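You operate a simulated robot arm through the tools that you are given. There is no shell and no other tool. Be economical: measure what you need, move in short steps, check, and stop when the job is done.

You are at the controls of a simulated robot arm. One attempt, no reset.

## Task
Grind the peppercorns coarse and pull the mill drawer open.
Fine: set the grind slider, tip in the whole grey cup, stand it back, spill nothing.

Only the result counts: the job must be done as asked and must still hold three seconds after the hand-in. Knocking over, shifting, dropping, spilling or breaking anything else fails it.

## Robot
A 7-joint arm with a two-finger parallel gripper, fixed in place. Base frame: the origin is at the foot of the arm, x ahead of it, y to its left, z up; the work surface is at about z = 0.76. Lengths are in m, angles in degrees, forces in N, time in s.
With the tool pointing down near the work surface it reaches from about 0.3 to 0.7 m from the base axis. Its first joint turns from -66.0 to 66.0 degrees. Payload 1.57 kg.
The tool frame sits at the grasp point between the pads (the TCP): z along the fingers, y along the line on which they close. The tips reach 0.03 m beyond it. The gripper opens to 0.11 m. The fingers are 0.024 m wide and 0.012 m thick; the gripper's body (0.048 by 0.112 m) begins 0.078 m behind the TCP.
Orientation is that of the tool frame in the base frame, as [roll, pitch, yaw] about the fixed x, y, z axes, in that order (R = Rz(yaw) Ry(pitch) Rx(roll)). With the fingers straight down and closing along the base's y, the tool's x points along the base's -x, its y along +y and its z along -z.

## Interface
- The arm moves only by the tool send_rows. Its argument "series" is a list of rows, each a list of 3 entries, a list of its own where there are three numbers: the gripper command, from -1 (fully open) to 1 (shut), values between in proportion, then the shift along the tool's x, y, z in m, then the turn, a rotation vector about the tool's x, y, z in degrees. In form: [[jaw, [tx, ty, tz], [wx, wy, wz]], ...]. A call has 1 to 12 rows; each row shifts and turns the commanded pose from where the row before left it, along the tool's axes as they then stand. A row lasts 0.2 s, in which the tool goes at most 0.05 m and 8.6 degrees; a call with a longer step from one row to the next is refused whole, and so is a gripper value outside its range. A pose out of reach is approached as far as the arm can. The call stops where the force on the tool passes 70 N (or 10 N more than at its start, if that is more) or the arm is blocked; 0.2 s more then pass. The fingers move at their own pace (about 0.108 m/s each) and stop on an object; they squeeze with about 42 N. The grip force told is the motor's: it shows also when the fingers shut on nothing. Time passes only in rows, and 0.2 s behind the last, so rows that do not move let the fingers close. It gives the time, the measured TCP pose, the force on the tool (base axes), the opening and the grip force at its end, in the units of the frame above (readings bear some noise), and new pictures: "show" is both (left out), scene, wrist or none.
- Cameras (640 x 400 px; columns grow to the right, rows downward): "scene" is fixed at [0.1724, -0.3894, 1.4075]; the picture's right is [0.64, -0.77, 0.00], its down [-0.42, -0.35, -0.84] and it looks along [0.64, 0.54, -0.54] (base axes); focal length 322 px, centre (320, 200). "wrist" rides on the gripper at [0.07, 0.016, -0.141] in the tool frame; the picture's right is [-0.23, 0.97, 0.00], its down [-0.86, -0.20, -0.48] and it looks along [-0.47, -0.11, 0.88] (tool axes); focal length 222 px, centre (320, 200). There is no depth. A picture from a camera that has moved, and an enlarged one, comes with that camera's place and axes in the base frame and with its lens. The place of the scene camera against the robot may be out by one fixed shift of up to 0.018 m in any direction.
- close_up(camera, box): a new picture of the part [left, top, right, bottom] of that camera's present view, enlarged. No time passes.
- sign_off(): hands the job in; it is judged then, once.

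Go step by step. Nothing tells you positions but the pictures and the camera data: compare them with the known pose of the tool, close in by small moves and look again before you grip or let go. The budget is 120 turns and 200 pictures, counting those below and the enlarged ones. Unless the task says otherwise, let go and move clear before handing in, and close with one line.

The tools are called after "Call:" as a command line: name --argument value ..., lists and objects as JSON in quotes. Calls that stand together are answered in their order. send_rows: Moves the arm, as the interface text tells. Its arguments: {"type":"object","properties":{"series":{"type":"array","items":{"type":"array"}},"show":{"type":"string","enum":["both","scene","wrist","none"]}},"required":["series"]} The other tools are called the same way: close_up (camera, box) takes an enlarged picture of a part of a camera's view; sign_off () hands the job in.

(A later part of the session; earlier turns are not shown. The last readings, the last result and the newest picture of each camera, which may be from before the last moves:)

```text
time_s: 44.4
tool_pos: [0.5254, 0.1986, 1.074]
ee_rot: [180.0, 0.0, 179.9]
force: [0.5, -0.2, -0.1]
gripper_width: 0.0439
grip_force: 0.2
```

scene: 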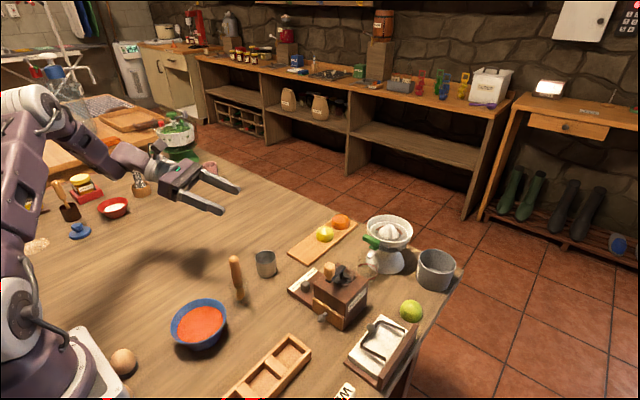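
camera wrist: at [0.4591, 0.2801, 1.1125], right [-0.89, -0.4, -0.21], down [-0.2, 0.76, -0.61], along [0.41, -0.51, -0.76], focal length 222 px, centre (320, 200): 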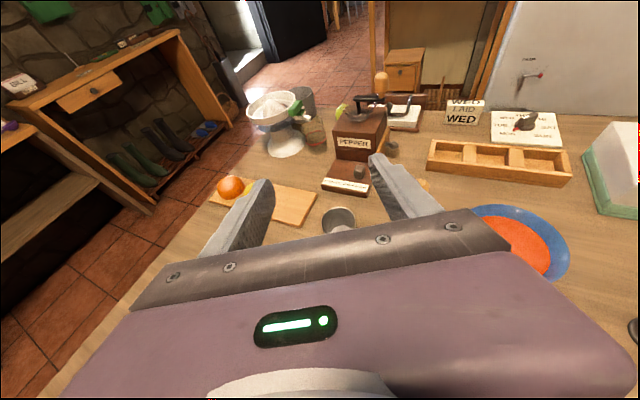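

Call:
send_rows --series '[[0.2, [-0.0038, -0.0389, 0], [0, 0, 0]], [0.2, [-0.0038, -0.0389, 0], [0, 0, 0]], [0.2, [-0.0038, -0.0389, 0], [0, 0, 0]], [0.2, [-0.0038, -0.0389, 0], [0, 0, 0]], [0.2, [-0.0038, -0.0389, 0], [0, 0, 0]], [0.2, [-0.0038, -0.0389, 0], [0, 0, 0]], [0.2, [-0.0038, -0.0389, 0], [0, 0, 0]], [0.2, [-0.0038, -0.0389, 0], [0, 0, 0]], [0.2, [0, 0, 0.03], [0, 0, 0]], [0.2, [0, 0, 0.02], [0, 0, 0]]]'

Call:
close_up --camera "wrist" --box '[240, 80, 400, 220]'

Call:
close_up --camera "scene" --box '[290, 210, 390, 310]'

```text
time_s: 46.6
tool_pos: [0.5579, -0.1118, 1.0245]
ee_rot: [180.0, 0.1, 180.0]
force: [-0.6, 0.3, -0.2]
gripper_width: 0.044
grip_force: 0.1
camera wrist: at [0.4867, -0.0967, 1.1649], right [0.23, 0.97, 0.0], down [0.85, -0.2, 0.48], along [0.47, -0.11, -0.88], focal length 222 px, centre (320, 200)
```

scene: 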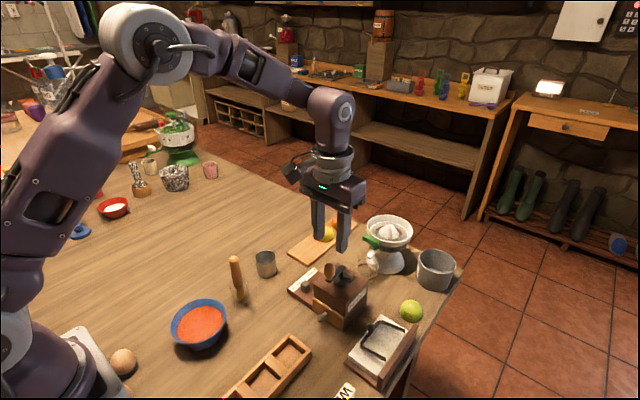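
wrist: 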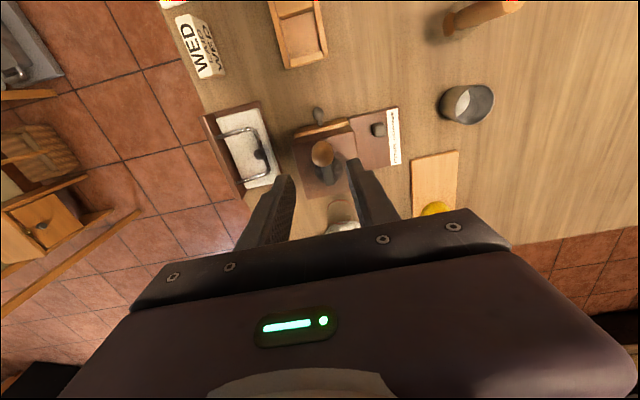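

```text
2.86 times, centred on (320, 150) of wrist
camera zoom: at [0.4867, -0.0967, 1.1649], right [0.23, 0.97, 0.0], down [0.85, -0.2, 0.48], along [0.47, -0.11, -0.88], focal length 635 px, centre (320, 343)
```

zoom: 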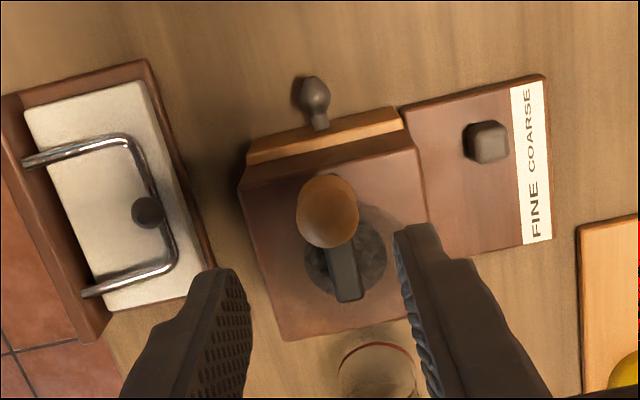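

```text
4.00 times, centred on (340, 260) of scene
camera zoom: at [0.1724, -0.3894, 1.4075], right [0.64, -0.77, 0.0], down [-0.42, -0.35, -0.84], along [0.64, 0.54, -0.54], focal length 1286 px, centre (240, -40)
```

zoom: 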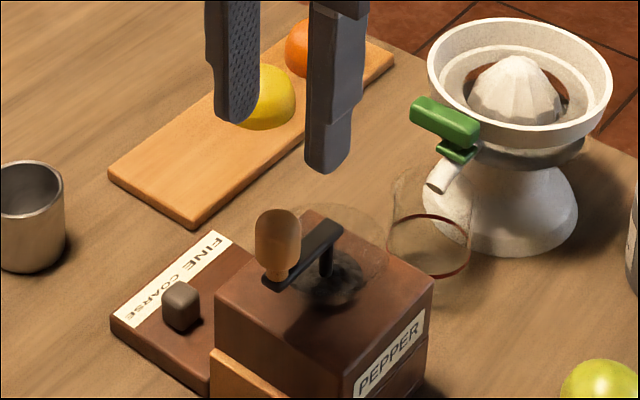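

The knob is at (0.557, −0.1105) and the shaft at about (0.603, −0.112). I'll descend onto the knob.

Call:
send_rows --series '[[0.2, [0.001, 0.001, 0.03], [0, 0, 0]], [0.2, [0, 0, 0.03], [0, 0, 0]], [0.2, [0, 0, 0.022], [0, 0, 0]], [0.2, [0, 0, 0], [0, 0, 0]]]'

Call:
close_up --camera "wrist" --box '[240, 120, 400, 240]'

Call:
close_up --camera "scene" --box '[290, 210, 390, 310]'

```text
time_s: 47.6
tool_pos: [0.5551, -0.1116, 0.9412]
ee_rot: [-180.0, 0.0, 180.0]
force: [0.2, -0.1, 0.4]
gripper_width: 0.044
grip_force: 0.0
camera wrist: at [0.4841, -0.0958, 1.0827], right [0.23, 0.97, 0.0], down [0.86, -0.2, 0.48], along [0.47, -0.11, -0.88], focal length 222 px, centre (320, 200)
```

scene: 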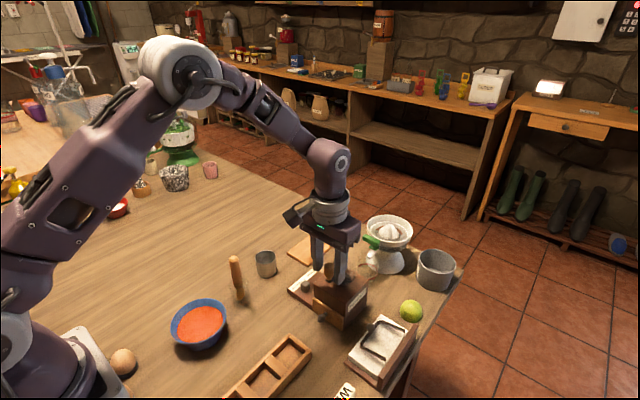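
wrist: 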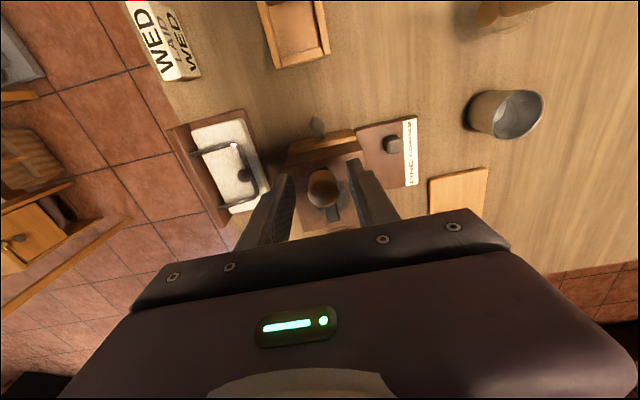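

```text
3.33 times, centred on (320, 180) of wrist
camera zoom: at [0.4841, -0.0958, 1.0827], right [0.23, 0.97, 0.0], down [0.86, -0.2, 0.48], along [0.47, -0.11, -0.88], focal length 740 px, centre (320, 267)
```

zoom: 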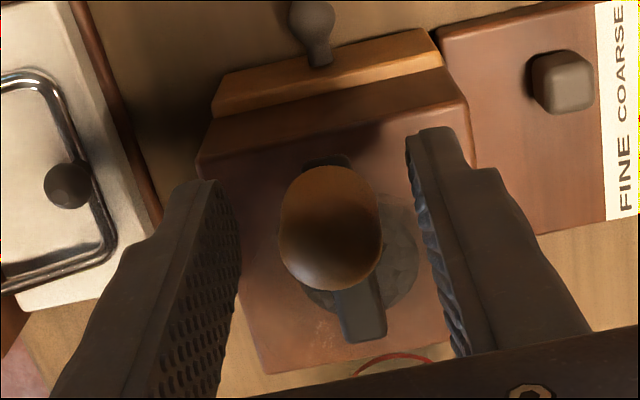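

```text
4.00 times, centred on (340, 260) of scene
camera zoom: at [0.1724, -0.3894, 1.4075], right [0.64, -0.77, 0.0], down [-0.42, -0.35, -0.84], along [0.64, 0.54, -0.54], focal length 1286 px, centre (240, -40)
```

zoom: 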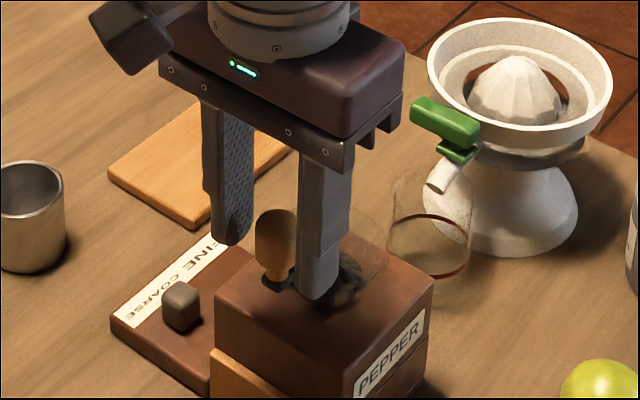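

Call:
send_rows --series '[[0.2, [-0.001, 0.001, 0], [0, 0, 0]], [0.6, [0, 0, 0], [0, 0, 0]], [1, [0, 0, 0], [0, 0, 0]], [1, [0, 0, 0], [0, 0, 0]]]' --show "none"

```text
time_s: 48.6
tool_pos: [0.5559, -0.1091, 0.9428]
ee_rot: [180.0, 0.0, 180.0]
force: [-0.1, 0.8, -0.6]
gripper_width: 0.0223
grip_force: 35.3
```

Knob gripped. I'll try turning clockwise as seen from above (knob toward +y) and watch the forces.

Call:
send_rows --series '[[1, [-0.0016, 0.0119, 0], [0, 0, 0]], [1, [-0.0046, 0.0111, 0], [0, 0, 0]], [1, [-0.0073, 0.0095, 0], [0, 0, 0]]]'

Call:
close_up --camera "wrist" --box '[240, 120, 400, 240]'

```text
time_s: 49.4
tool_pos: [0.5689, -0.0776, 0.9413]
ee_rot: [180.0, 0.0, 180.0]
force: [-10.0, 9.9, 17.6]
gripper_width: 0.0221
grip_force: 35.2
camera wrist: at [0.4989, -0.062, 1.0828], right [0.23, 0.97, 0.0], down [0.85, -0.2, 0.48], along [0.47, -0.11, -0.88], focal length 222 px, centre (320, 200)
```

scene: 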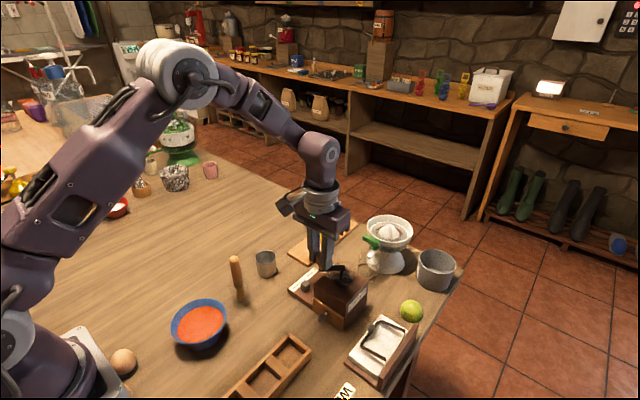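
wrist: 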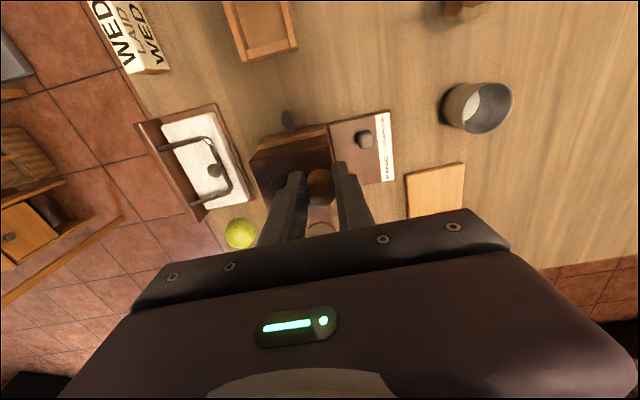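

```text
3.33 times, centred on (320, 180) of wrist
camera zoom: at [0.4989, -0.062, 1.0828], right [0.23, 0.97, 0.0], down [0.85, -0.2, 0.48], along [0.47, -0.11, -0.88], focal length 740 px, centre (320, 267)
```

zoom: 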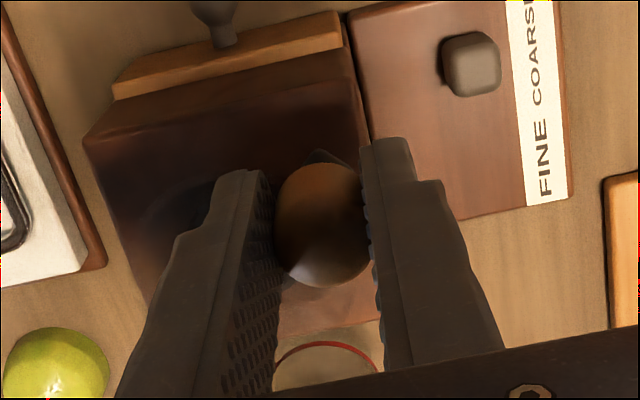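

The crank turns clockwise with modest force. I'll continue to 90° and refine the centre from the forces.

Call:
send_rows --series '[[1, [-0.011, 0.008, 0], [0, 0, 0]], [1, [-0.0118, 0.0049, 0], [0, 0, 0]], [1, [-0.0127, 0.0017, 0], [0, 0, 0]]]' --show "none"

```text
time_s: 50.2
tool_pos: [0.6068, -0.0645, 0.942]
ee_rot: [-179.9, 0.2, -180.0]
force: [1.0, 2.1, 12.3]
gripper_width: 0.0224
grip_force: 35.2
```

Call:
send_rows --series '[[1, [-0.0114, -0.0031, 0], [0, 0, 0]], [1, [-0.0116, -0.0048, 0], [0, 0, 0]], [1, [-0.0099, -0.0077, 0], [0, 0, 0]], [1, [-0.0077, -0.0099, 0], [0, 0, 0]], [1, [-0.0048, -0.0116, 0], [0, 0, 0]], [1, [-0.0016, -0.0124, 0], [0, 0, 0]]]'

Call:
close_up --camera "scene" --box '[290, 220, 390, 320]'

```text
time_s: 51.6
tool_pos: [0.6494, -0.1115, 0.94]
ee_rot: [179.8, -0.5, -179.9]
force: [-34.6, 2.7, 6.1]
gripper_width: 0.0222
grip_force: 34.6
camera wrist: at [0.5801, -0.0971, 1.0817], right [0.23, 0.97, 0.0], down [0.86, -0.2, 0.47], along [0.46, -0.11, -0.88], focal length 222 px, centre (320, 200)
```

scene: 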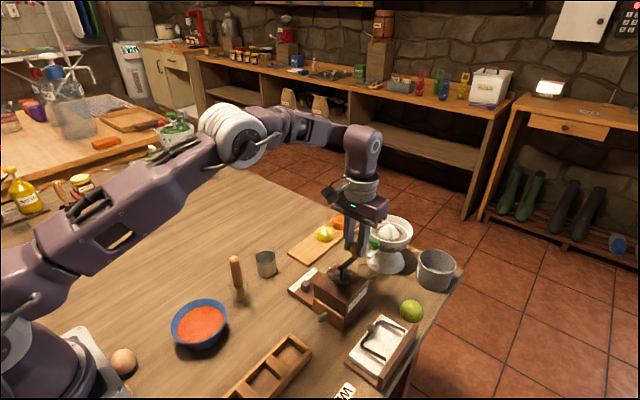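
wrist: 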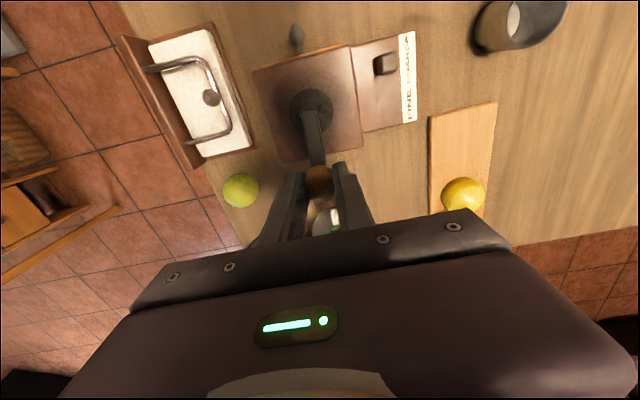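

```text
4.00 times, centred on (340, 270) of scene
camera zoom: at [0.1714, -0.3893, 1.4076], right [0.64, -0.77, 0.0], down [-0.42, -0.35, -0.84], along [0.64, 0.54, -0.54], focal length 1286 px, centre (240, -80)
```

zoom: 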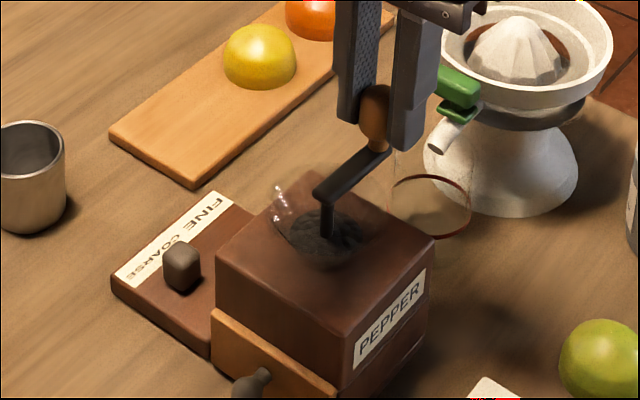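

The fit now gives a centre of (0.6025, −0.111) and radius 0.0465. I'll complete the first turn.

Call:
send_rows --series '[[1, [0.0046, -0.011, 0], [0, 0, 0]], [1, [0.0046, -0.0113, 0], [0, 0, 0]], [1, [0.0074, -0.0096, 0], [0, 0, 0]], [1, [0.0096, -0.0074, 0], [0, 0, 0]], [1, [0.0113, -0.0046, 0], [0, 0, 0]], [1, [0.012, -0.0016, 0], [0, 0, 0]]]' --show "none"

Call:
send_rows --series '[[1, [0.012, 0.0016, 0], [0, 0, 0]], [1, [0.0112, 0.0046, 0], [0, 0, 0]], [1, [0.0097, 0.0074, 0], [0, 0, 0]], [1, [0.0074, 0.0096, 0], [0, 0, 0]], [1, [0.0046, 0.0113, 0], [0, 0, 0]], [1, [0.0016, 0.012, 0], [0, 0, 0]]]'

Call:
close_up --camera "scene" --box '[290, 220, 390, 320]'

```text
time_s: 53.0
tool_pos: [0.6042, -0.1552, 0.9391]
ee_rot: [179.7, -0.1, -179.9]
force: [1.7, 31.0, -33.2]
gripper_width: 0.0226
grip_force: 35.1
```

```text
time_s: 54.4
tool_pos: [0.5569, -0.1134, 0.9439]
ee_rot: [-179.7, 0.3, 179.8]
force: [23.2, 1.3, -2.0]
gripper_width: 0.0221
grip_force: 35.5
camera wrist: at [0.4858, -0.0975, 1.0844], right [0.23, 0.97, 0.0], down [0.85, -0.2, 0.48], along [0.47, -0.11, -0.88], focal length 222 px, centre (320, 200)
```

scene: 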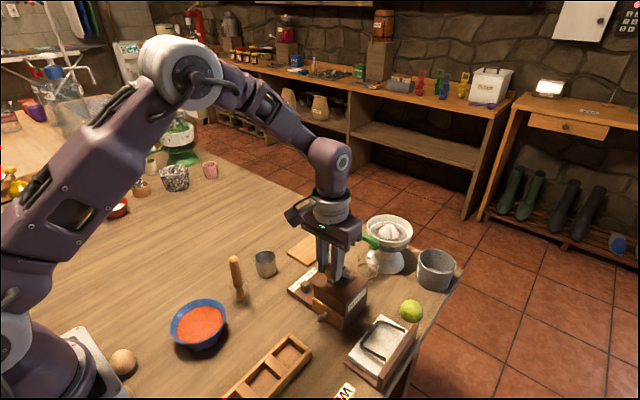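
wrist: 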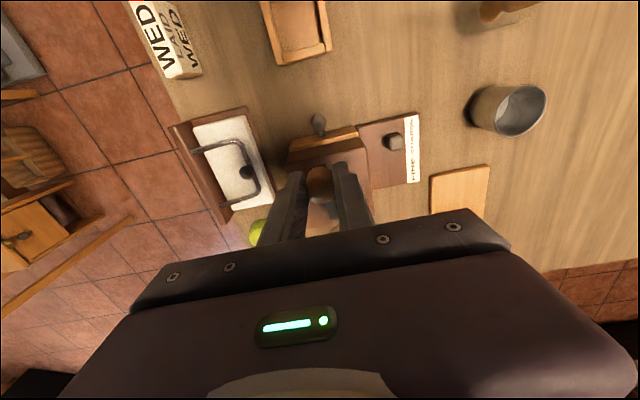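

```text
4.00 times, centred on (340, 270) of scene
camera zoom: at [0.1731, -0.3894, 1.4074], right [0.64, -0.77, 0.0], down [-0.42, -0.35, -0.84], along [0.64, 0.54, -0.54], focal length 1286 px, centre (240, -80)
```

zoom: 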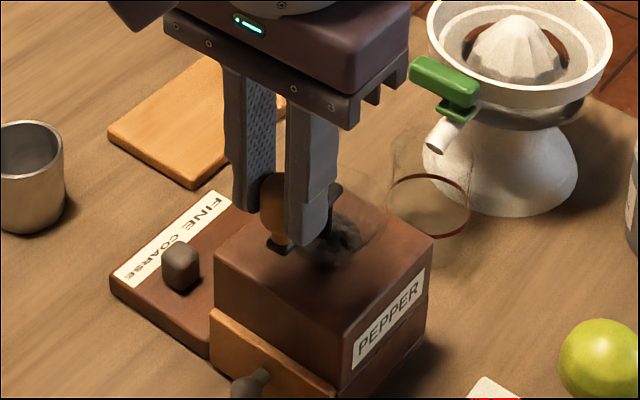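

One turn done and pepper still remains. I'll run a second full turn with the refined circle.

Call:
send_rows --series '[[1, [-0.0073, 0.0232, 0], [0, 0, 0]], [1, [-0.0167, 0.0167, 0], [0, 0, 0]], [1, [-0.0227, 0.0061, 0], [0, 0, 0]], [1, [-0.0228, -0.0061, 0], [0, 0, 0]], [1, [-0.0166, -0.0167, 0], [0, 0, 0]], [1, [-0.0061, -0.0227, 0], [0, 0, 0]], [1, [0.0061, -0.0228, 0], [0, 0, 0]], [1, [0.0166, -0.0166, 0], [0, 0, 0]], [1, [0.0228, -0.0061, 0], [0, 0, 0]], [1, [0.0227, 0.0061, 0], [0, 0, 0]], [1, [0.0167, 0.0166, 0], [0, 0, 0]], [1, [0.0061, 0.0228, 0], [0, 0, 0]]]' --show "none"

Call:
close_up --camera "scene" --box '[310, 240, 380, 310]'

```text
time_s: 57.0
tool_pos: [0.5568, -0.1117, 0.9417]
ee_rot: [180.0, -0.2, 179.8]
force: [-7.1, -0.4, 15.9]
gripper_width: 0.0225
grip_force: 35.2
```

```text
5.71 times, centred on (345, 275) of scene
camera zoom: at [0.1719, -0.3894, 1.4075], right [0.64, -0.77, 0.0], down [-0.42, -0.35, -0.84], along [0.64, 0.54, -0.54], focal length 1838 px, centre (177, -229)
```

zoom: 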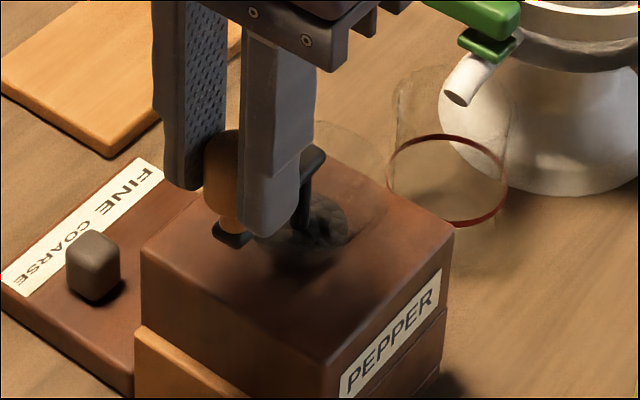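

It works with low forces and the pepper level is dropping. Two more turns.

Call:
send_rows --series '[[1, [-0.0061, 0.0227, 0], [0, 0, 0]], [1, [-0.0167, 0.0167, 0], [0, 0, 0]], [1, [-0.0227, 0.0061, 0], [0, 0, 0]], [1, [-0.0228, -0.0061, 0], [0, 0, 0]], [1, [-0.0166, -0.0167, 0], [0, 0, 0]], [1, [-0.0061, -0.0227, 0], [0, 0, 0]], [1, [0.0061, -0.0228, 0], [0, 0, 0]], [1, [0.0166, -0.0166, 0], [0, 0, 0]], [1, [0.0228, -0.0061, 0], [0, 0, 0]], [1, [0.0227, 0.0061, 0], [0, 0, 0]], [1, [0.0167, 0.0166, 0], [0, 0, 0]], [1, [0.0061, 0.0228, 0], [0, 0, 0]]]' --show "none"

Call:
send_rows --series '[[1, [-0.0061, 0.0227, 0], [0, 0, 0]], [1, [-0.0167, 0.0167, 0], [0, 0, 0]], [1, [-0.0227, 0.0061, 0], [0, 0, 0]], [1, [-0.0228, -0.0061, 0], [0, 0, 0]], [1, [-0.0166, -0.0167, 0], [0, 0, 0]], [1, [-0.0061, -0.0227, 0], [0, 0, 0]]]' --show "wrist"

Call:
close_up --camera "scene" --box '[310, 240, 380, 310]'

Call:
close_up --camera "wrist" --box '[250, 70, 370, 180]'

```text
time_s: 59.6
tool_pos: [0.5573, -0.1132, 0.9427]
ee_rot: [180.0, 0.2, -180.0]
force: [4.5, 0.6, 14.0]
gripper_width: 0.0222
grip_force: 35.5
```

```text
time_s: 61.0
tool_pos: [0.6477, -0.1141, 0.9411]
ee_rot: [-179.8, -0.4, 180.0]
force: [-9.1, 0.6, -1.1]
gripper_width: 0.0226
grip_force: 35.0
camera wrist: at [0.5772, -0.0978, 1.083], right [0.23, 0.97, 0.0], down [0.86, -0.2, 0.47], along [0.46, -0.11, -0.88], focal length 222 px, centre (320, 200)
```

wrist: 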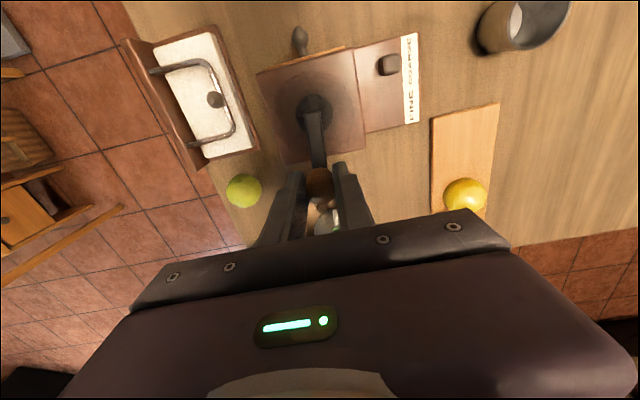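

```text
5.71 times, centred on (345, 275) of scene
camera zoom: at [0.1722, -0.3894, 1.4075], right [0.64, -0.77, 0.0], down [-0.42, -0.35, -0.84], along [0.64, 0.54, -0.54], focal length 1838 px, centre (177, -229)
```

zoom: 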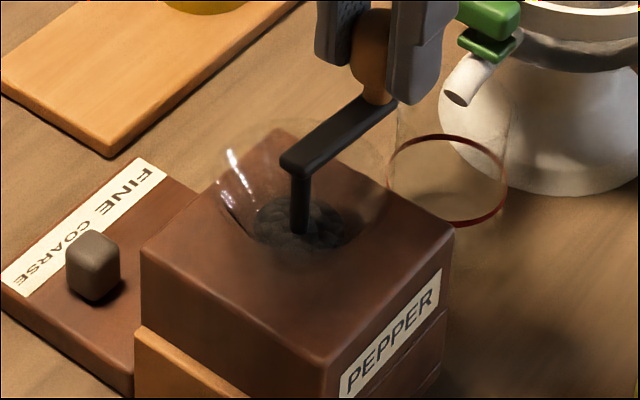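

```text
3.64 times, centred on (310, 125) of wrist
camera zoom: at [0.5772, -0.0978, 1.083], right [0.23, 0.97, 0.0], down [0.86, -0.2, 0.47], along [0.46, -0.11, -0.88], focal length 808 px, centre (356, 473)
```

zoom: 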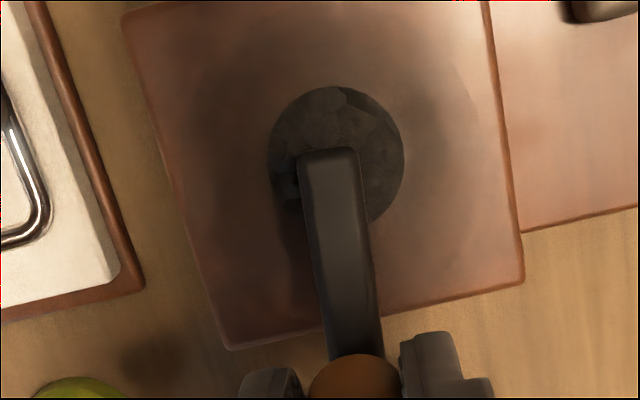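

The level is dropping steadily, so about three more turns are needed.

Call:
send_rows --series '[[1, [0.0061, -0.0228, 0], [0, 0, 0]], [1, [0.0166, -0.0166, 0], [0, 0, 0]], [1, [0.0228, -0.0061, 0], [0, 0, 0]], [1, [0.0227, 0.0061, 0], [0, 0, 0]], [1, [0.0167, 0.0166, 0], [0, 0, 0]], [1, [0.0061, 0.0228, 0], [0, 0, 0]], [1, [-0.0061, 0.0227, 0], [0, 0, 0]], [1, [-0.0167, 0.0167, 0], [0, 0, 0]], [1, [-0.0227, 0.0061, 0], [0, 0, 0]], [1, [-0.0228, -0.0061, 0], [0, 0, 0]], [1, [-0.0166, -0.0167, 0], [0, 0, 0]], [1, [-0.0061, -0.0227, 0], [0, 0, 0]]]' --show "none"

Call:
send_rows --series '[[1, [0.0061, -0.0228, 0], [0, 0, 0]], [1, [0.0166, -0.0166, 0], [0, 0, 0]], [1, [0.0228, -0.0061, 0], [0, 0, 0]], [1, [0.0227, 0.0061, 0], [0, 0, 0]], [1, [0.0167, 0.0166, 0], [0, 0, 0]], [1, [0.0061, 0.0228, 0], [0, 0, 0]], [1, [-0.0061, 0.0227, 0], [0, 0, 0]], [1, [-0.0167, 0.0167, 0], [0, 0, 0]], [1, [-0.0227, 0.0061, 0], [0, 0, 0]], [1, [-0.0228, -0.0061, 0], [0, 0, 0]], [1, [-0.0166, -0.0167, 0], [0, 0, 0]], [1, [-0.0061, -0.0227, 0], [0, 0, 0]]]' --show "none"

Call:
close_up --camera "wrist" --box '[250, 70, 370, 180]'

Call:
close_up --camera "scene" --box '[310, 240, 380, 310]'

```text
time_s: 63.6
tool_pos: [0.6473, -0.112, 0.943]
ee_rot: [-179.9, -0.3, -180.0]
force: [-5.6, 0.8, -22.1]
gripper_width: 0.0225
grip_force: 35.7
```

```text
time_s: 66.2
tool_pos: [0.646, -0.1147, 0.9419]
ee_rot: [-179.7, -0.2, 179.8]
force: [-15.2, 0.5, 7.3]
gripper_width: 0.0224
grip_force: 35.5
```

```text
3.64 times, centred on (310, 125) of wrist
camera zoom: at [0.5769, -0.0978, 1.0839], right [0.23, 0.97, 0.0], down [0.86, -0.2, 0.47], along [0.46, -0.11, -0.88], focal length 808 px, centre (356, 473)
```

zoom: 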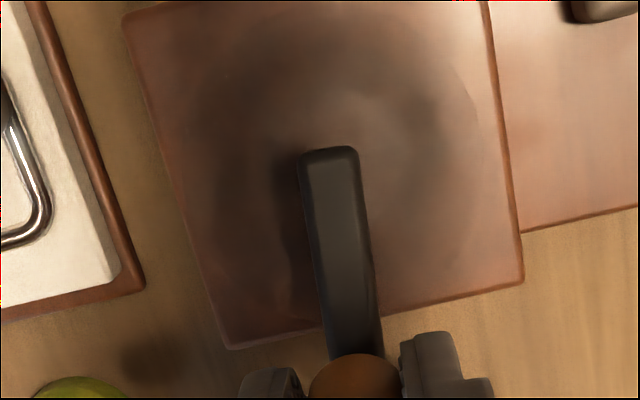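

```text
5.71 times, centred on (345, 275) of scene
camera zoom: at [0.1718, -0.3893, 1.4076], right [0.64, -0.77, 0.0], down [-0.42, -0.35, -0.84], along [0.64, 0.54, -0.54], focal length 1838 px, centre (177, -229)
```

zoom: 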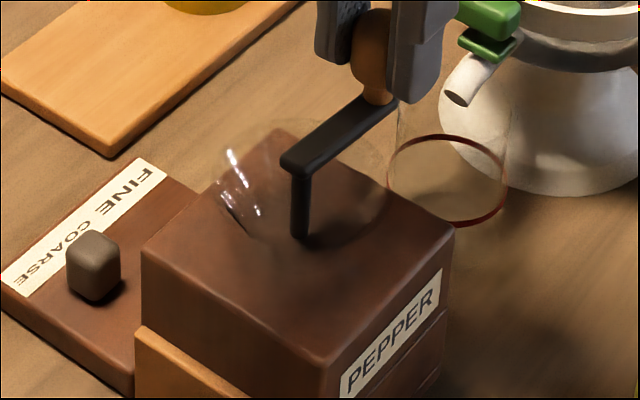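

The hopper is empty. I'll finish the half turn to bring the crank home, then release and rise.

Call:
send_rows --series '[[1, [0.0061, -0.0228, 0], [0, 0, 0]], [1, [0.0166, -0.0166, 0], [0, 0, 0]], [1, [0.0228, -0.0061, 0], [0, 0, 0]], [1, [0.0227, 0.0061, 0], [0, 0, 0]], [1, [0.0167, 0.0166, 0], [0, 0, 0]], [1, [0.0061, 0.0228, 0], [0, 0, 0]], [0.2, [0, 0, 0], [0, 0, 0]], [0.2, [0, 0, 0], [0, 0, 0]], [0.2, [0, 0, -0.04], [0, 0, 0]], [0.2, [0, 0, -0.04], [0, 0, 0]], [0.2, [0.04, 0, -0.02], [0, 0, 0]], [0.2, [0.04, 0, 0], [0, 0, 0]]]'

Call:
close_up --camera "wrist" --box '[240, 60, 420, 190]'

Call:
close_up --camera "scene" --box '[280, 240, 380, 340]'

```text
time_s: 68.8
tool_pos: [0.4771, -0.1104, 1.0425]
ee_rot: [180.0, 0.0, 180.0]
force: [-0.5, -0.3, -0.3]
gripper_width: 0.0441
grip_force: 0.1
camera wrist: at [0.4063, -0.0944, 1.1834], right [0.23, 0.97, 0.0], down [0.86, -0.2, 0.48], along [0.47, -0.11, -0.88], focal length 222 px, centre (320, 200)
```

scene: 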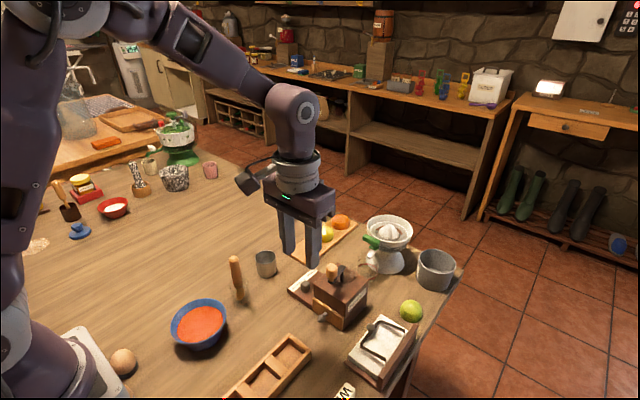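
wrist: 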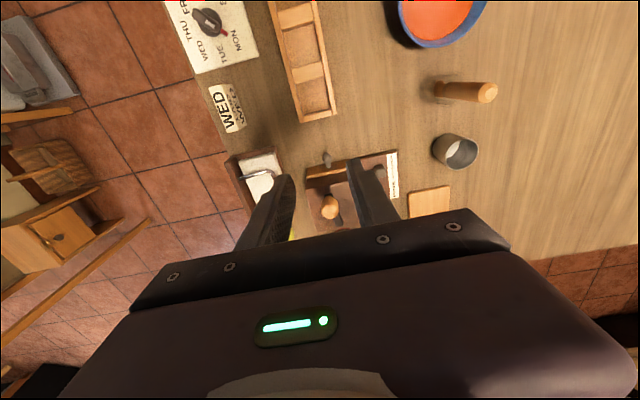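

```text
3.08 times, centred on (330, 125) of wrist
camera zoom: at [0.4063, -0.0944, 1.1834], right [0.23, 0.97, 0.0], down [0.86, -0.2, 0.48], along [0.47, -0.11, -0.88], focal length 684 px, centre (289, 431)
```

zoom: 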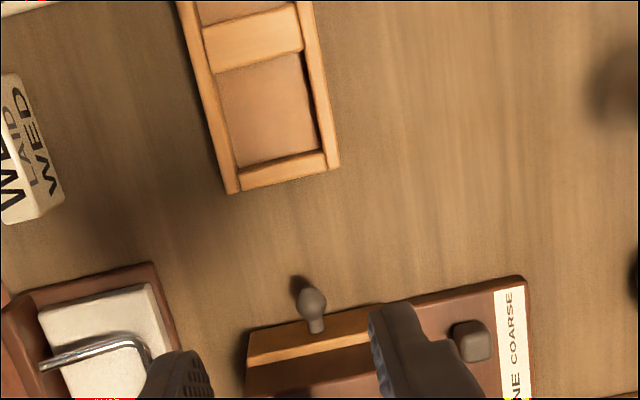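

```text
4.00 times, centred on (330, 290) of scene
camera zoom: at [0.1725, -0.3894, 1.4075], right [0.64, -0.77, 0.0], down [-0.42, -0.35, -0.84], along [0.64, 0.54, -0.54], focal length 1286 px, centre (280, -160)
```

zoom: 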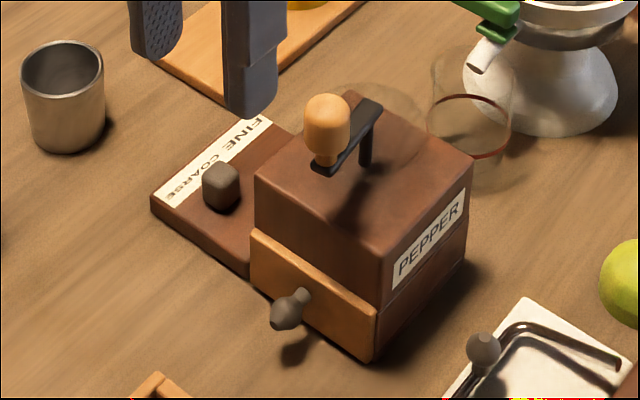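

The hopper is empty, the slider is at COARSE and the crank is home. The drawer knob triangulates to about (0.538, −0.112, 0.78). I'll tilt the tool about 25° so the hand stays clear of the crank, then approach.

Call:
send_rows --series '[[0.2, [0, -0.0015, 0], [0, -8.4, 0]], [0.2, [0, 0, 0], [0, -8.4, 0]], [0.2, [0, 0, 0], [0, -8.2, 0]], [0.2, [0, 0, 0.04], [0, 0, 0]], [0.2, [0, 0, 0.04], [0, 0, 0]]]'

Call:
close_up --camera "wrist" --box '[240, 80, 420, 220]'

Call:
close_up --camera "scene" --box '[270, 240, 370, 340]'

```text
time_s: 70.0
tool_pos: [0.5113, -0.1127, 0.971]
ee_rot: [-180.0, 25.0, -180.0]
force: [0.2, 0.5, 0.1]
gripper_width: 0.0439
grip_force: 0.1
camera wrist: at [0.387, -0.0965, 1.0694], right [0.21, 0.97, 0.1], down [0.57, -0.2, 0.8], along [0.79, -0.11, -0.6], focal length 222 px, centre (320, 200)
```

scene: 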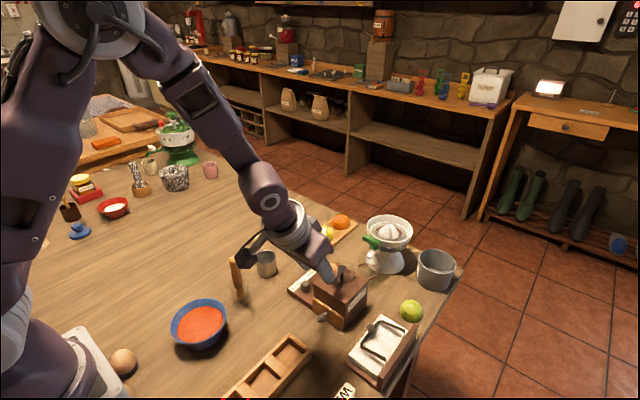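
wrist: 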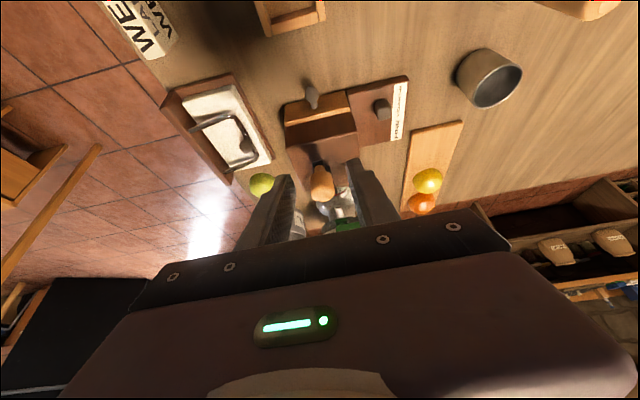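

```text
2.86 times, centred on (330, 150) of wrist
camera zoom: at [0.387, -0.0965, 1.0694], right [0.21, 0.97, 0.1], down [0.57, -0.2, 0.8], along [0.79, -0.11, -0.6], focal length 635 px, centre (291, 343)
```

zoom: 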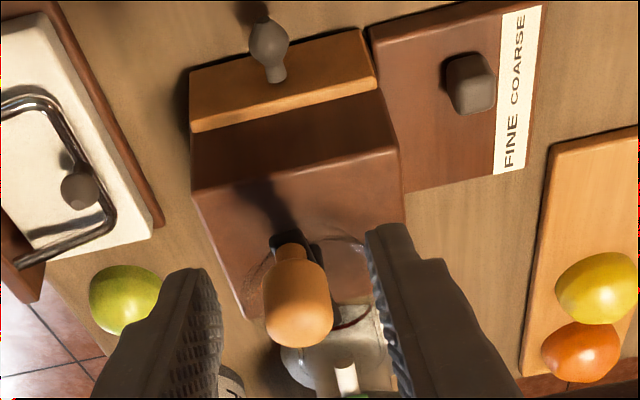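

```text
4.00 times, centred on (320, 290) of scene
camera zoom: at [0.1724, -0.3894, 1.4075], right [0.64, -0.77, 0.0], down [-0.42, -0.35, -0.84], along [0.64, 0.54, -0.54], focal length 1286 px, centre (320, -160)
```

zoom: 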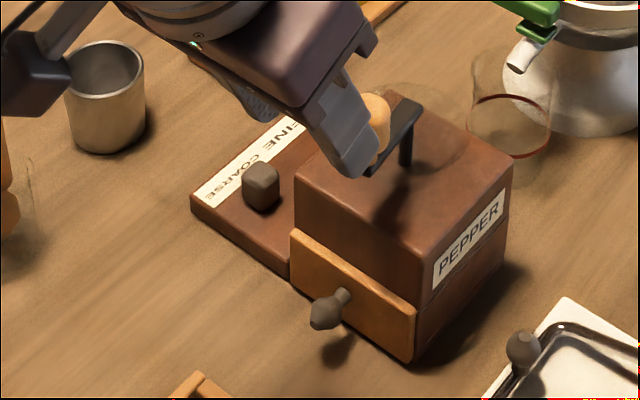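

Call:
send_rows --series '[[0.2, [0.0229, 0, 0.0365], [0, 0, 0]], [0.2, [0.0229, 0, 0.0365], [0, 0, 0]], [0.2, [0.0229, 0, 0.0365], [0, 0, 0]], [0.2, [0.018, 0, 0.0287], [0, 0, 0]]]'

Call:
close_up --camera "wrist" --box '[240, 100, 400, 220]'

Call:
close_up --camera "scene" --box '[270, 260, 370, 360]'

```text
time_s: 71.0
tool_pos: [0.4944, -0.1104, 0.8075]
ee_rot: [179.9, 25.1, 180.0]
force: [-0.7, -0.1, -0.6]
gripper_width: 0.0444
grip_force: 0.0
camera wrist: at [0.3698, -0.0952, 0.9061], right [0.21, 0.97, 0.1], down [0.57, -0.2, 0.8], along [0.79, -0.11, -0.6], focal length 222 px, centre (320, 200)
```

scene: 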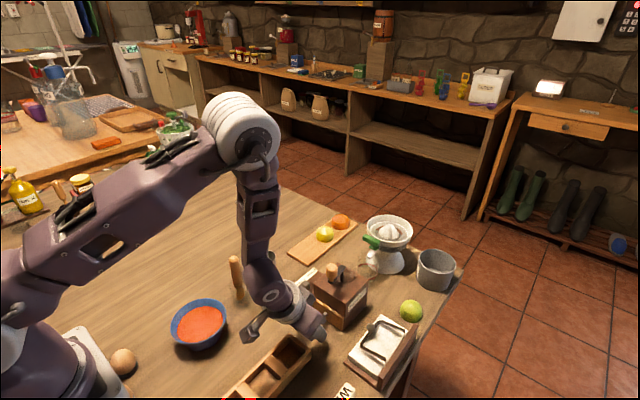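
wrist: 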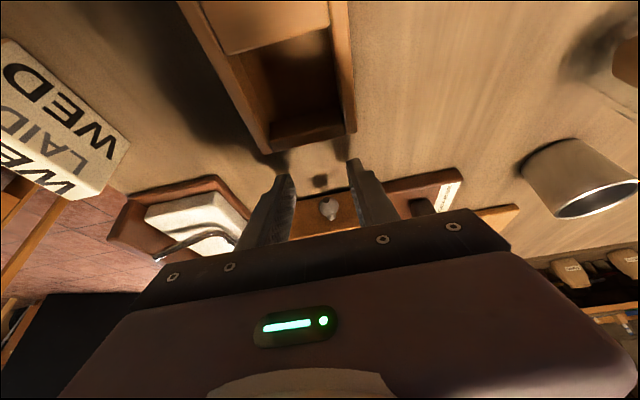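

```text
3.33 times, centred on (320, 160) of wrist
camera zoom: at [0.3698, -0.0952, 0.9061], right [0.21, 0.97, 0.1], down [0.57, -0.2, 0.8], along [0.79, -0.11, -0.6], focal length 740 px, centre (320, 333)
```

zoom: 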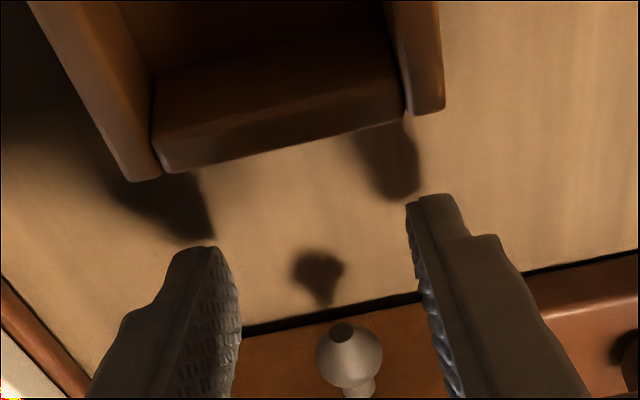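

```text
4.00 times, centred on (320, 310) of scene
camera zoom: at [0.1724, -0.3894, 1.4075], right [0.64, -0.77, 0.0], down [-0.42, -0.35, -0.84], along [0.64, 0.54, -0.54], focal length 1286 px, centre (320, -240)
```

zoom: 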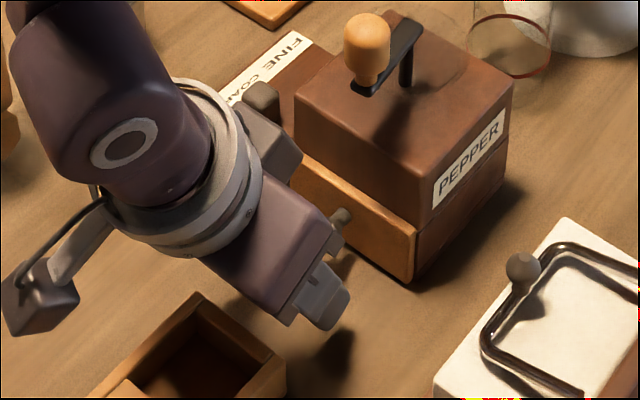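

The bulb is at about (0.535, −0.111, 0.787), right between the fingers. I'll move forward and look.

Call:
send_rows --series '[[0.2, [-0.0133, -0.0003, 0.01], [0, 0, 0]], [0.2, [-0.0133, -0.0003, 0.01], [0, 0, 0]], [0.2, [0, 0, 0], [0, 0, 0]]]'

Call:
close_up --camera "wrist" --box '[240, 110, 400, 230]'

Call:
close_up --camera "scene" --box '[280, 250, 380, 350]'

```text
time_s: 71.8
tool_pos: [0.5261, -0.1109, 0.8007]
ee_rot: [180.0, 25.1, 179.9]
force: [0.7, 0.2, -0.4]
gripper_width: 0.0443
grip_force: 0.0
camera wrist: at [0.4018, -0.0969, 0.8993], right [0.21, 0.97, 0.1], down [0.57, -0.2, 0.8], along [0.79, -0.11, -0.6], focal length 222 px, centre (320, 200)
```

scene: 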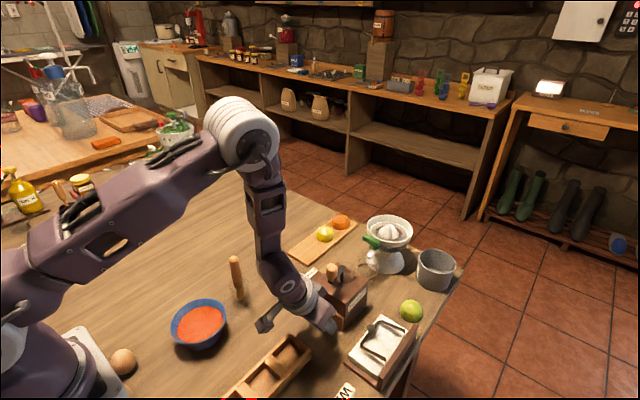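
wrist: 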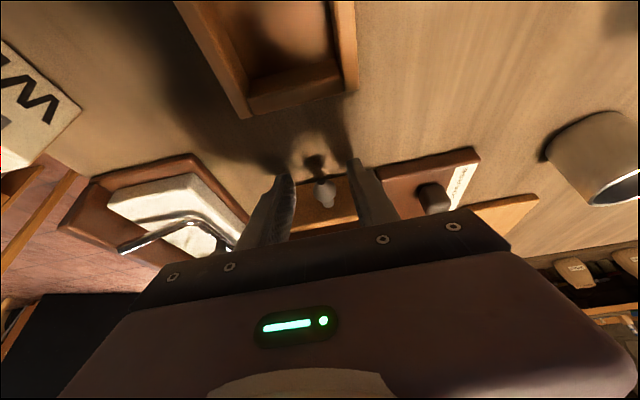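

```text
3.33 times, centred on (320, 170) of wrist
camera zoom: at [0.4018, -0.0969, 0.8993], right [0.21, 0.97, 0.1], down [0.57, -0.2, 0.8], along [0.79, -0.11, -0.6], focal length 740 px, centre (320, 300)
```

zoom: 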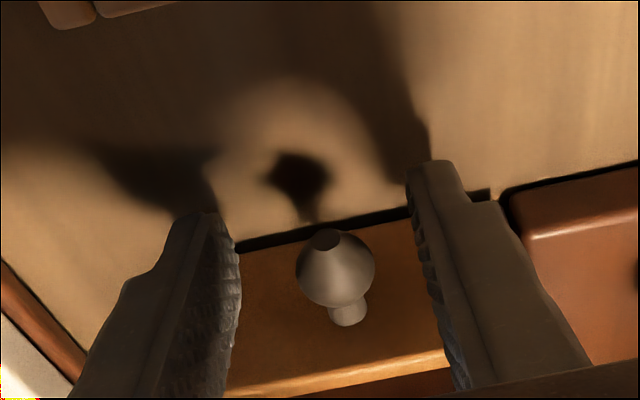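

```text
4.00 times, centred on (330, 300) of scene
camera zoom: at [0.1724, -0.3894, 1.4075], right [0.64, -0.77, 0.0], down [-0.42, -0.35, -0.84], along [0.64, 0.54, -0.54], focal length 1286 px, centre (280, -200)
```

zoom: 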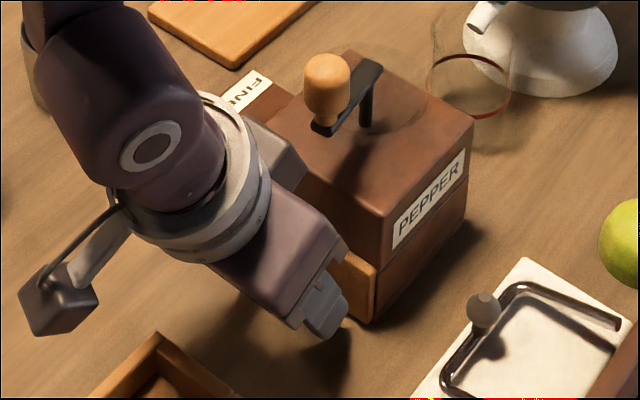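

The knob is within the pads, so I'll close on it.

Call:
send_rows --series '[[0.5, [0, 0.0005, 0], [0, 0, 0]], [1, [0, 0, 0], [0, 0, 0]], [1, [0, 0, 0], [0, 0, 0]]]' --show "none"

```text
time_s: 72.6
tool_pos: [0.5254, -0.11, 0.8009]
ee_rot: [179.9, 25.0, -179.8]
force: [-0.1, 20.6, 6.6]
gripper_width: 0.02
grip_force: 33.6
```

Gripped. I'll pull the drawer out in small steps toward −x.

Call:
send_rows --series '[[1, [0.0045, 0.0012, -0.0021], [0, 0, 0]], [1, [0.0091, 0, -0.0042], [0, 0, 0]], [1, [0.0091, 0, -0.0042], [0, 0, 0]]]'

Call:
close_up --camera "wrist" --box '[240, 90, 420, 230]'

```text
time_s: 73.4
tool_pos: [0.5005, -0.1088, 0.8005]
ee_rot: [180.0, 25.2, -179.9]
force: [0.6, 24.2, 30.7]
gripper_width: 0.0202
grip_force: 33.5
camera wrist: at [0.3763, -0.0947, 0.8984], right [0.2, 0.97, 0.1], down [0.57, -0.2, 0.8], along [0.8, -0.11, -0.6], focal length 222 px, centre (320, 200)
```

scene: 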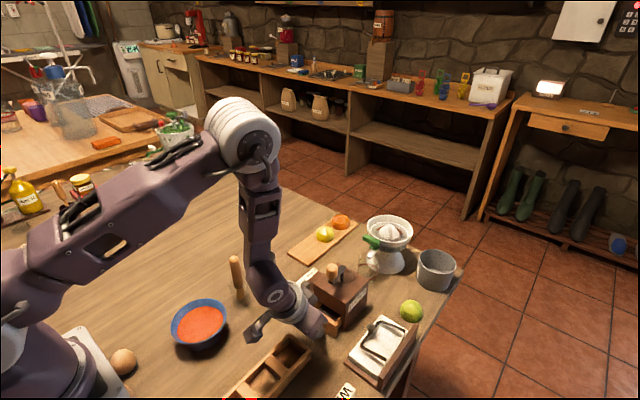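
wrist: 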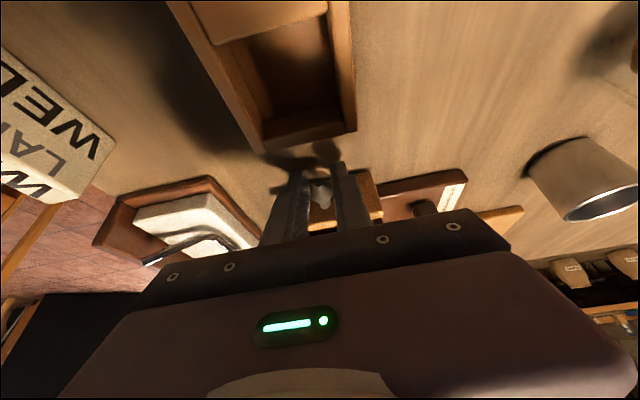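

```text
2.86 times, centred on (330, 160) of wrist
camera zoom: at [0.3763, -0.0947, 0.8984], right [0.2, 0.97, 0.1], down [0.57, -0.2, 0.8], along [0.8, -0.11, -0.6], focal length 635 px, centre (291, 314)
```

zoom: 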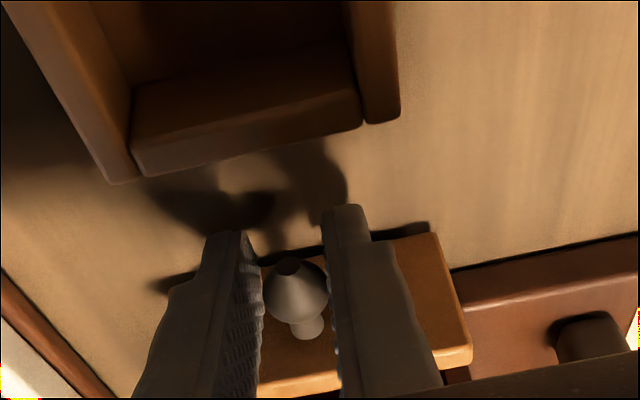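

The drawer is sliding out, about 25 mm so far. I'll pull a little more, keeping away from the tray.

Call:
send_rows --series '[[1, [0.0077, 0.001, -0.0047], [0, 0, 0]], [1, [0.0082, 0, -0.0038], [0, 0, 0]], [1, [0, 0, 0], [0, 0, 0]]]'

Call:
close_up --camera "wrist" --box '[240, 90, 420, 230]'

Call:
close_up --camera "scene" --box '[270, 260, 380, 370]'

```text
time_s: 74.2
tool_pos: [0.48, -0.1106, 0.7989]
ee_rot: [-180.0, 24.8, 179.9]
force: [-0.2, 14.1, -3.5]
gripper_width: 0.0202
grip_force: 33.9
camera wrist: at [0.3564, -0.0944, 0.8992], right [0.21, 0.97, 0.1], down [0.58, -0.2, 0.79], along [0.79, -0.11, -0.6], focal length 222 px, centre (320, 200)
```

scene: 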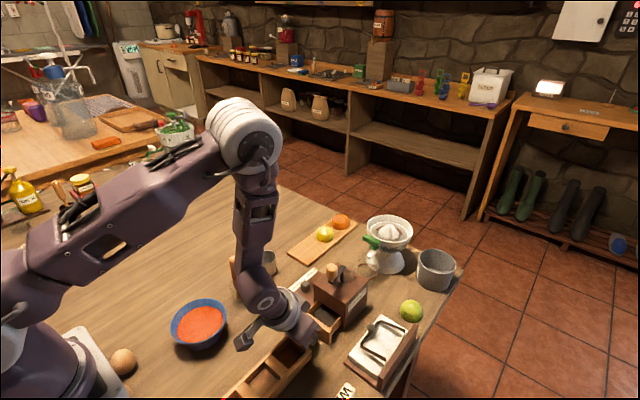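
wrist: 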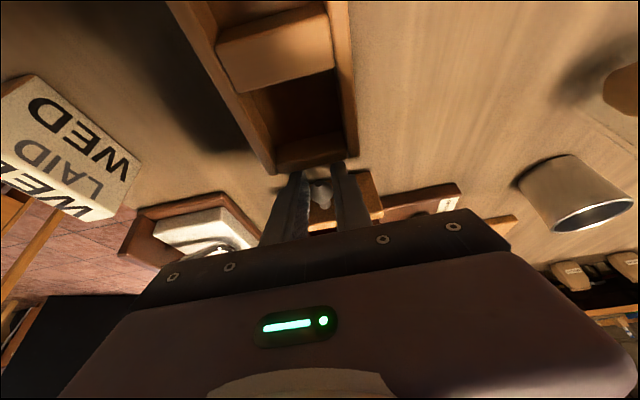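

```text
2.86 times, centred on (330, 160) of wrist
camera zoom: at [0.3564, -0.0944, 0.8992], right [0.21, 0.97, 0.1], down [0.58, -0.2, 0.79], along [0.79, -0.11, -0.6], focal length 635 px, centre (291, 314)
```

zoom: 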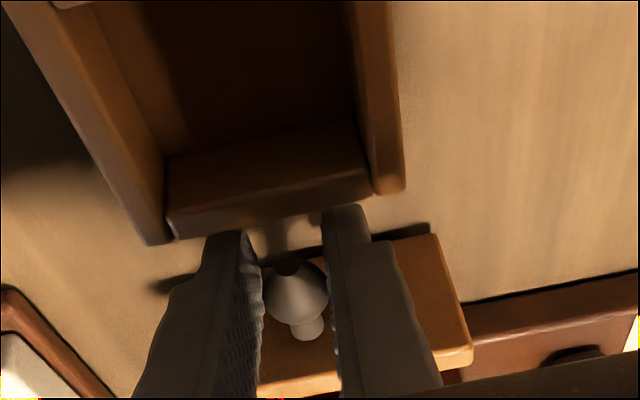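

```text
3.64 times, centred on (325, 315) of scene
camera zoom: at [0.1725, -0.3891, 1.4075], right [0.64, -0.77, 0.0], down [-0.42, -0.35, -0.84], along [0.64, 0.54, -0.54], focal length 1169 px, centre (302, -218)
```

zoom: 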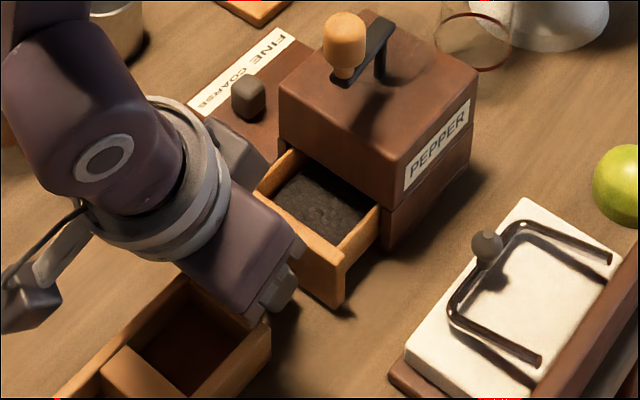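

The drawer is open about 45 mm with ground pepper showing. I'll ease it 4 mm more to see whether it is at its stop.

Call:
send_rows --series '[[1, [0.0018, 0, -0.0009], [0, 0, 0]], [1, [0.0018, 0, -0.0009], [0, 0, 0]], [1, [0, 0, 0], [0, 0, 0]]]' --show "none"

Call:
close_up --camera "wrist" --box '[260, 120, 380, 220]'

```text
time_s: 75.0
tool_pos: [0.4768, -0.111, 0.8007]
ee_rot: [179.8, 24.8, -180.0]
force: [0.8, 16.0, -26.7]
gripper_width: 0.0202
grip_force: 33.4
```

```text
4.00 times, centred on (320, 170) of wrist
camera zoom: at [0.3533, -0.0948, 0.8993], right [0.21, 0.97, 0.1], down [0.58, -0.2, 0.79], along [0.79, -0.11, -0.6], focal length 888 px, centre (320, 320)
```

zoom: 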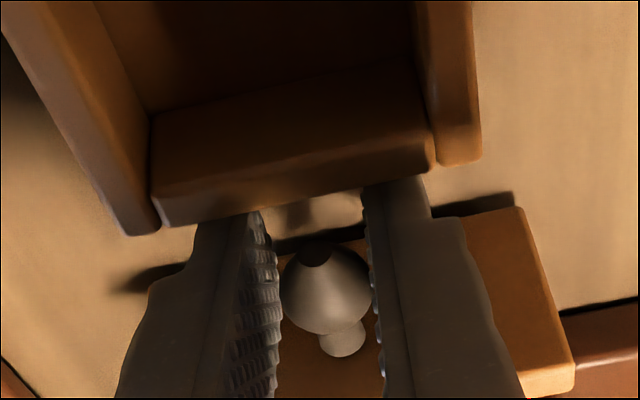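

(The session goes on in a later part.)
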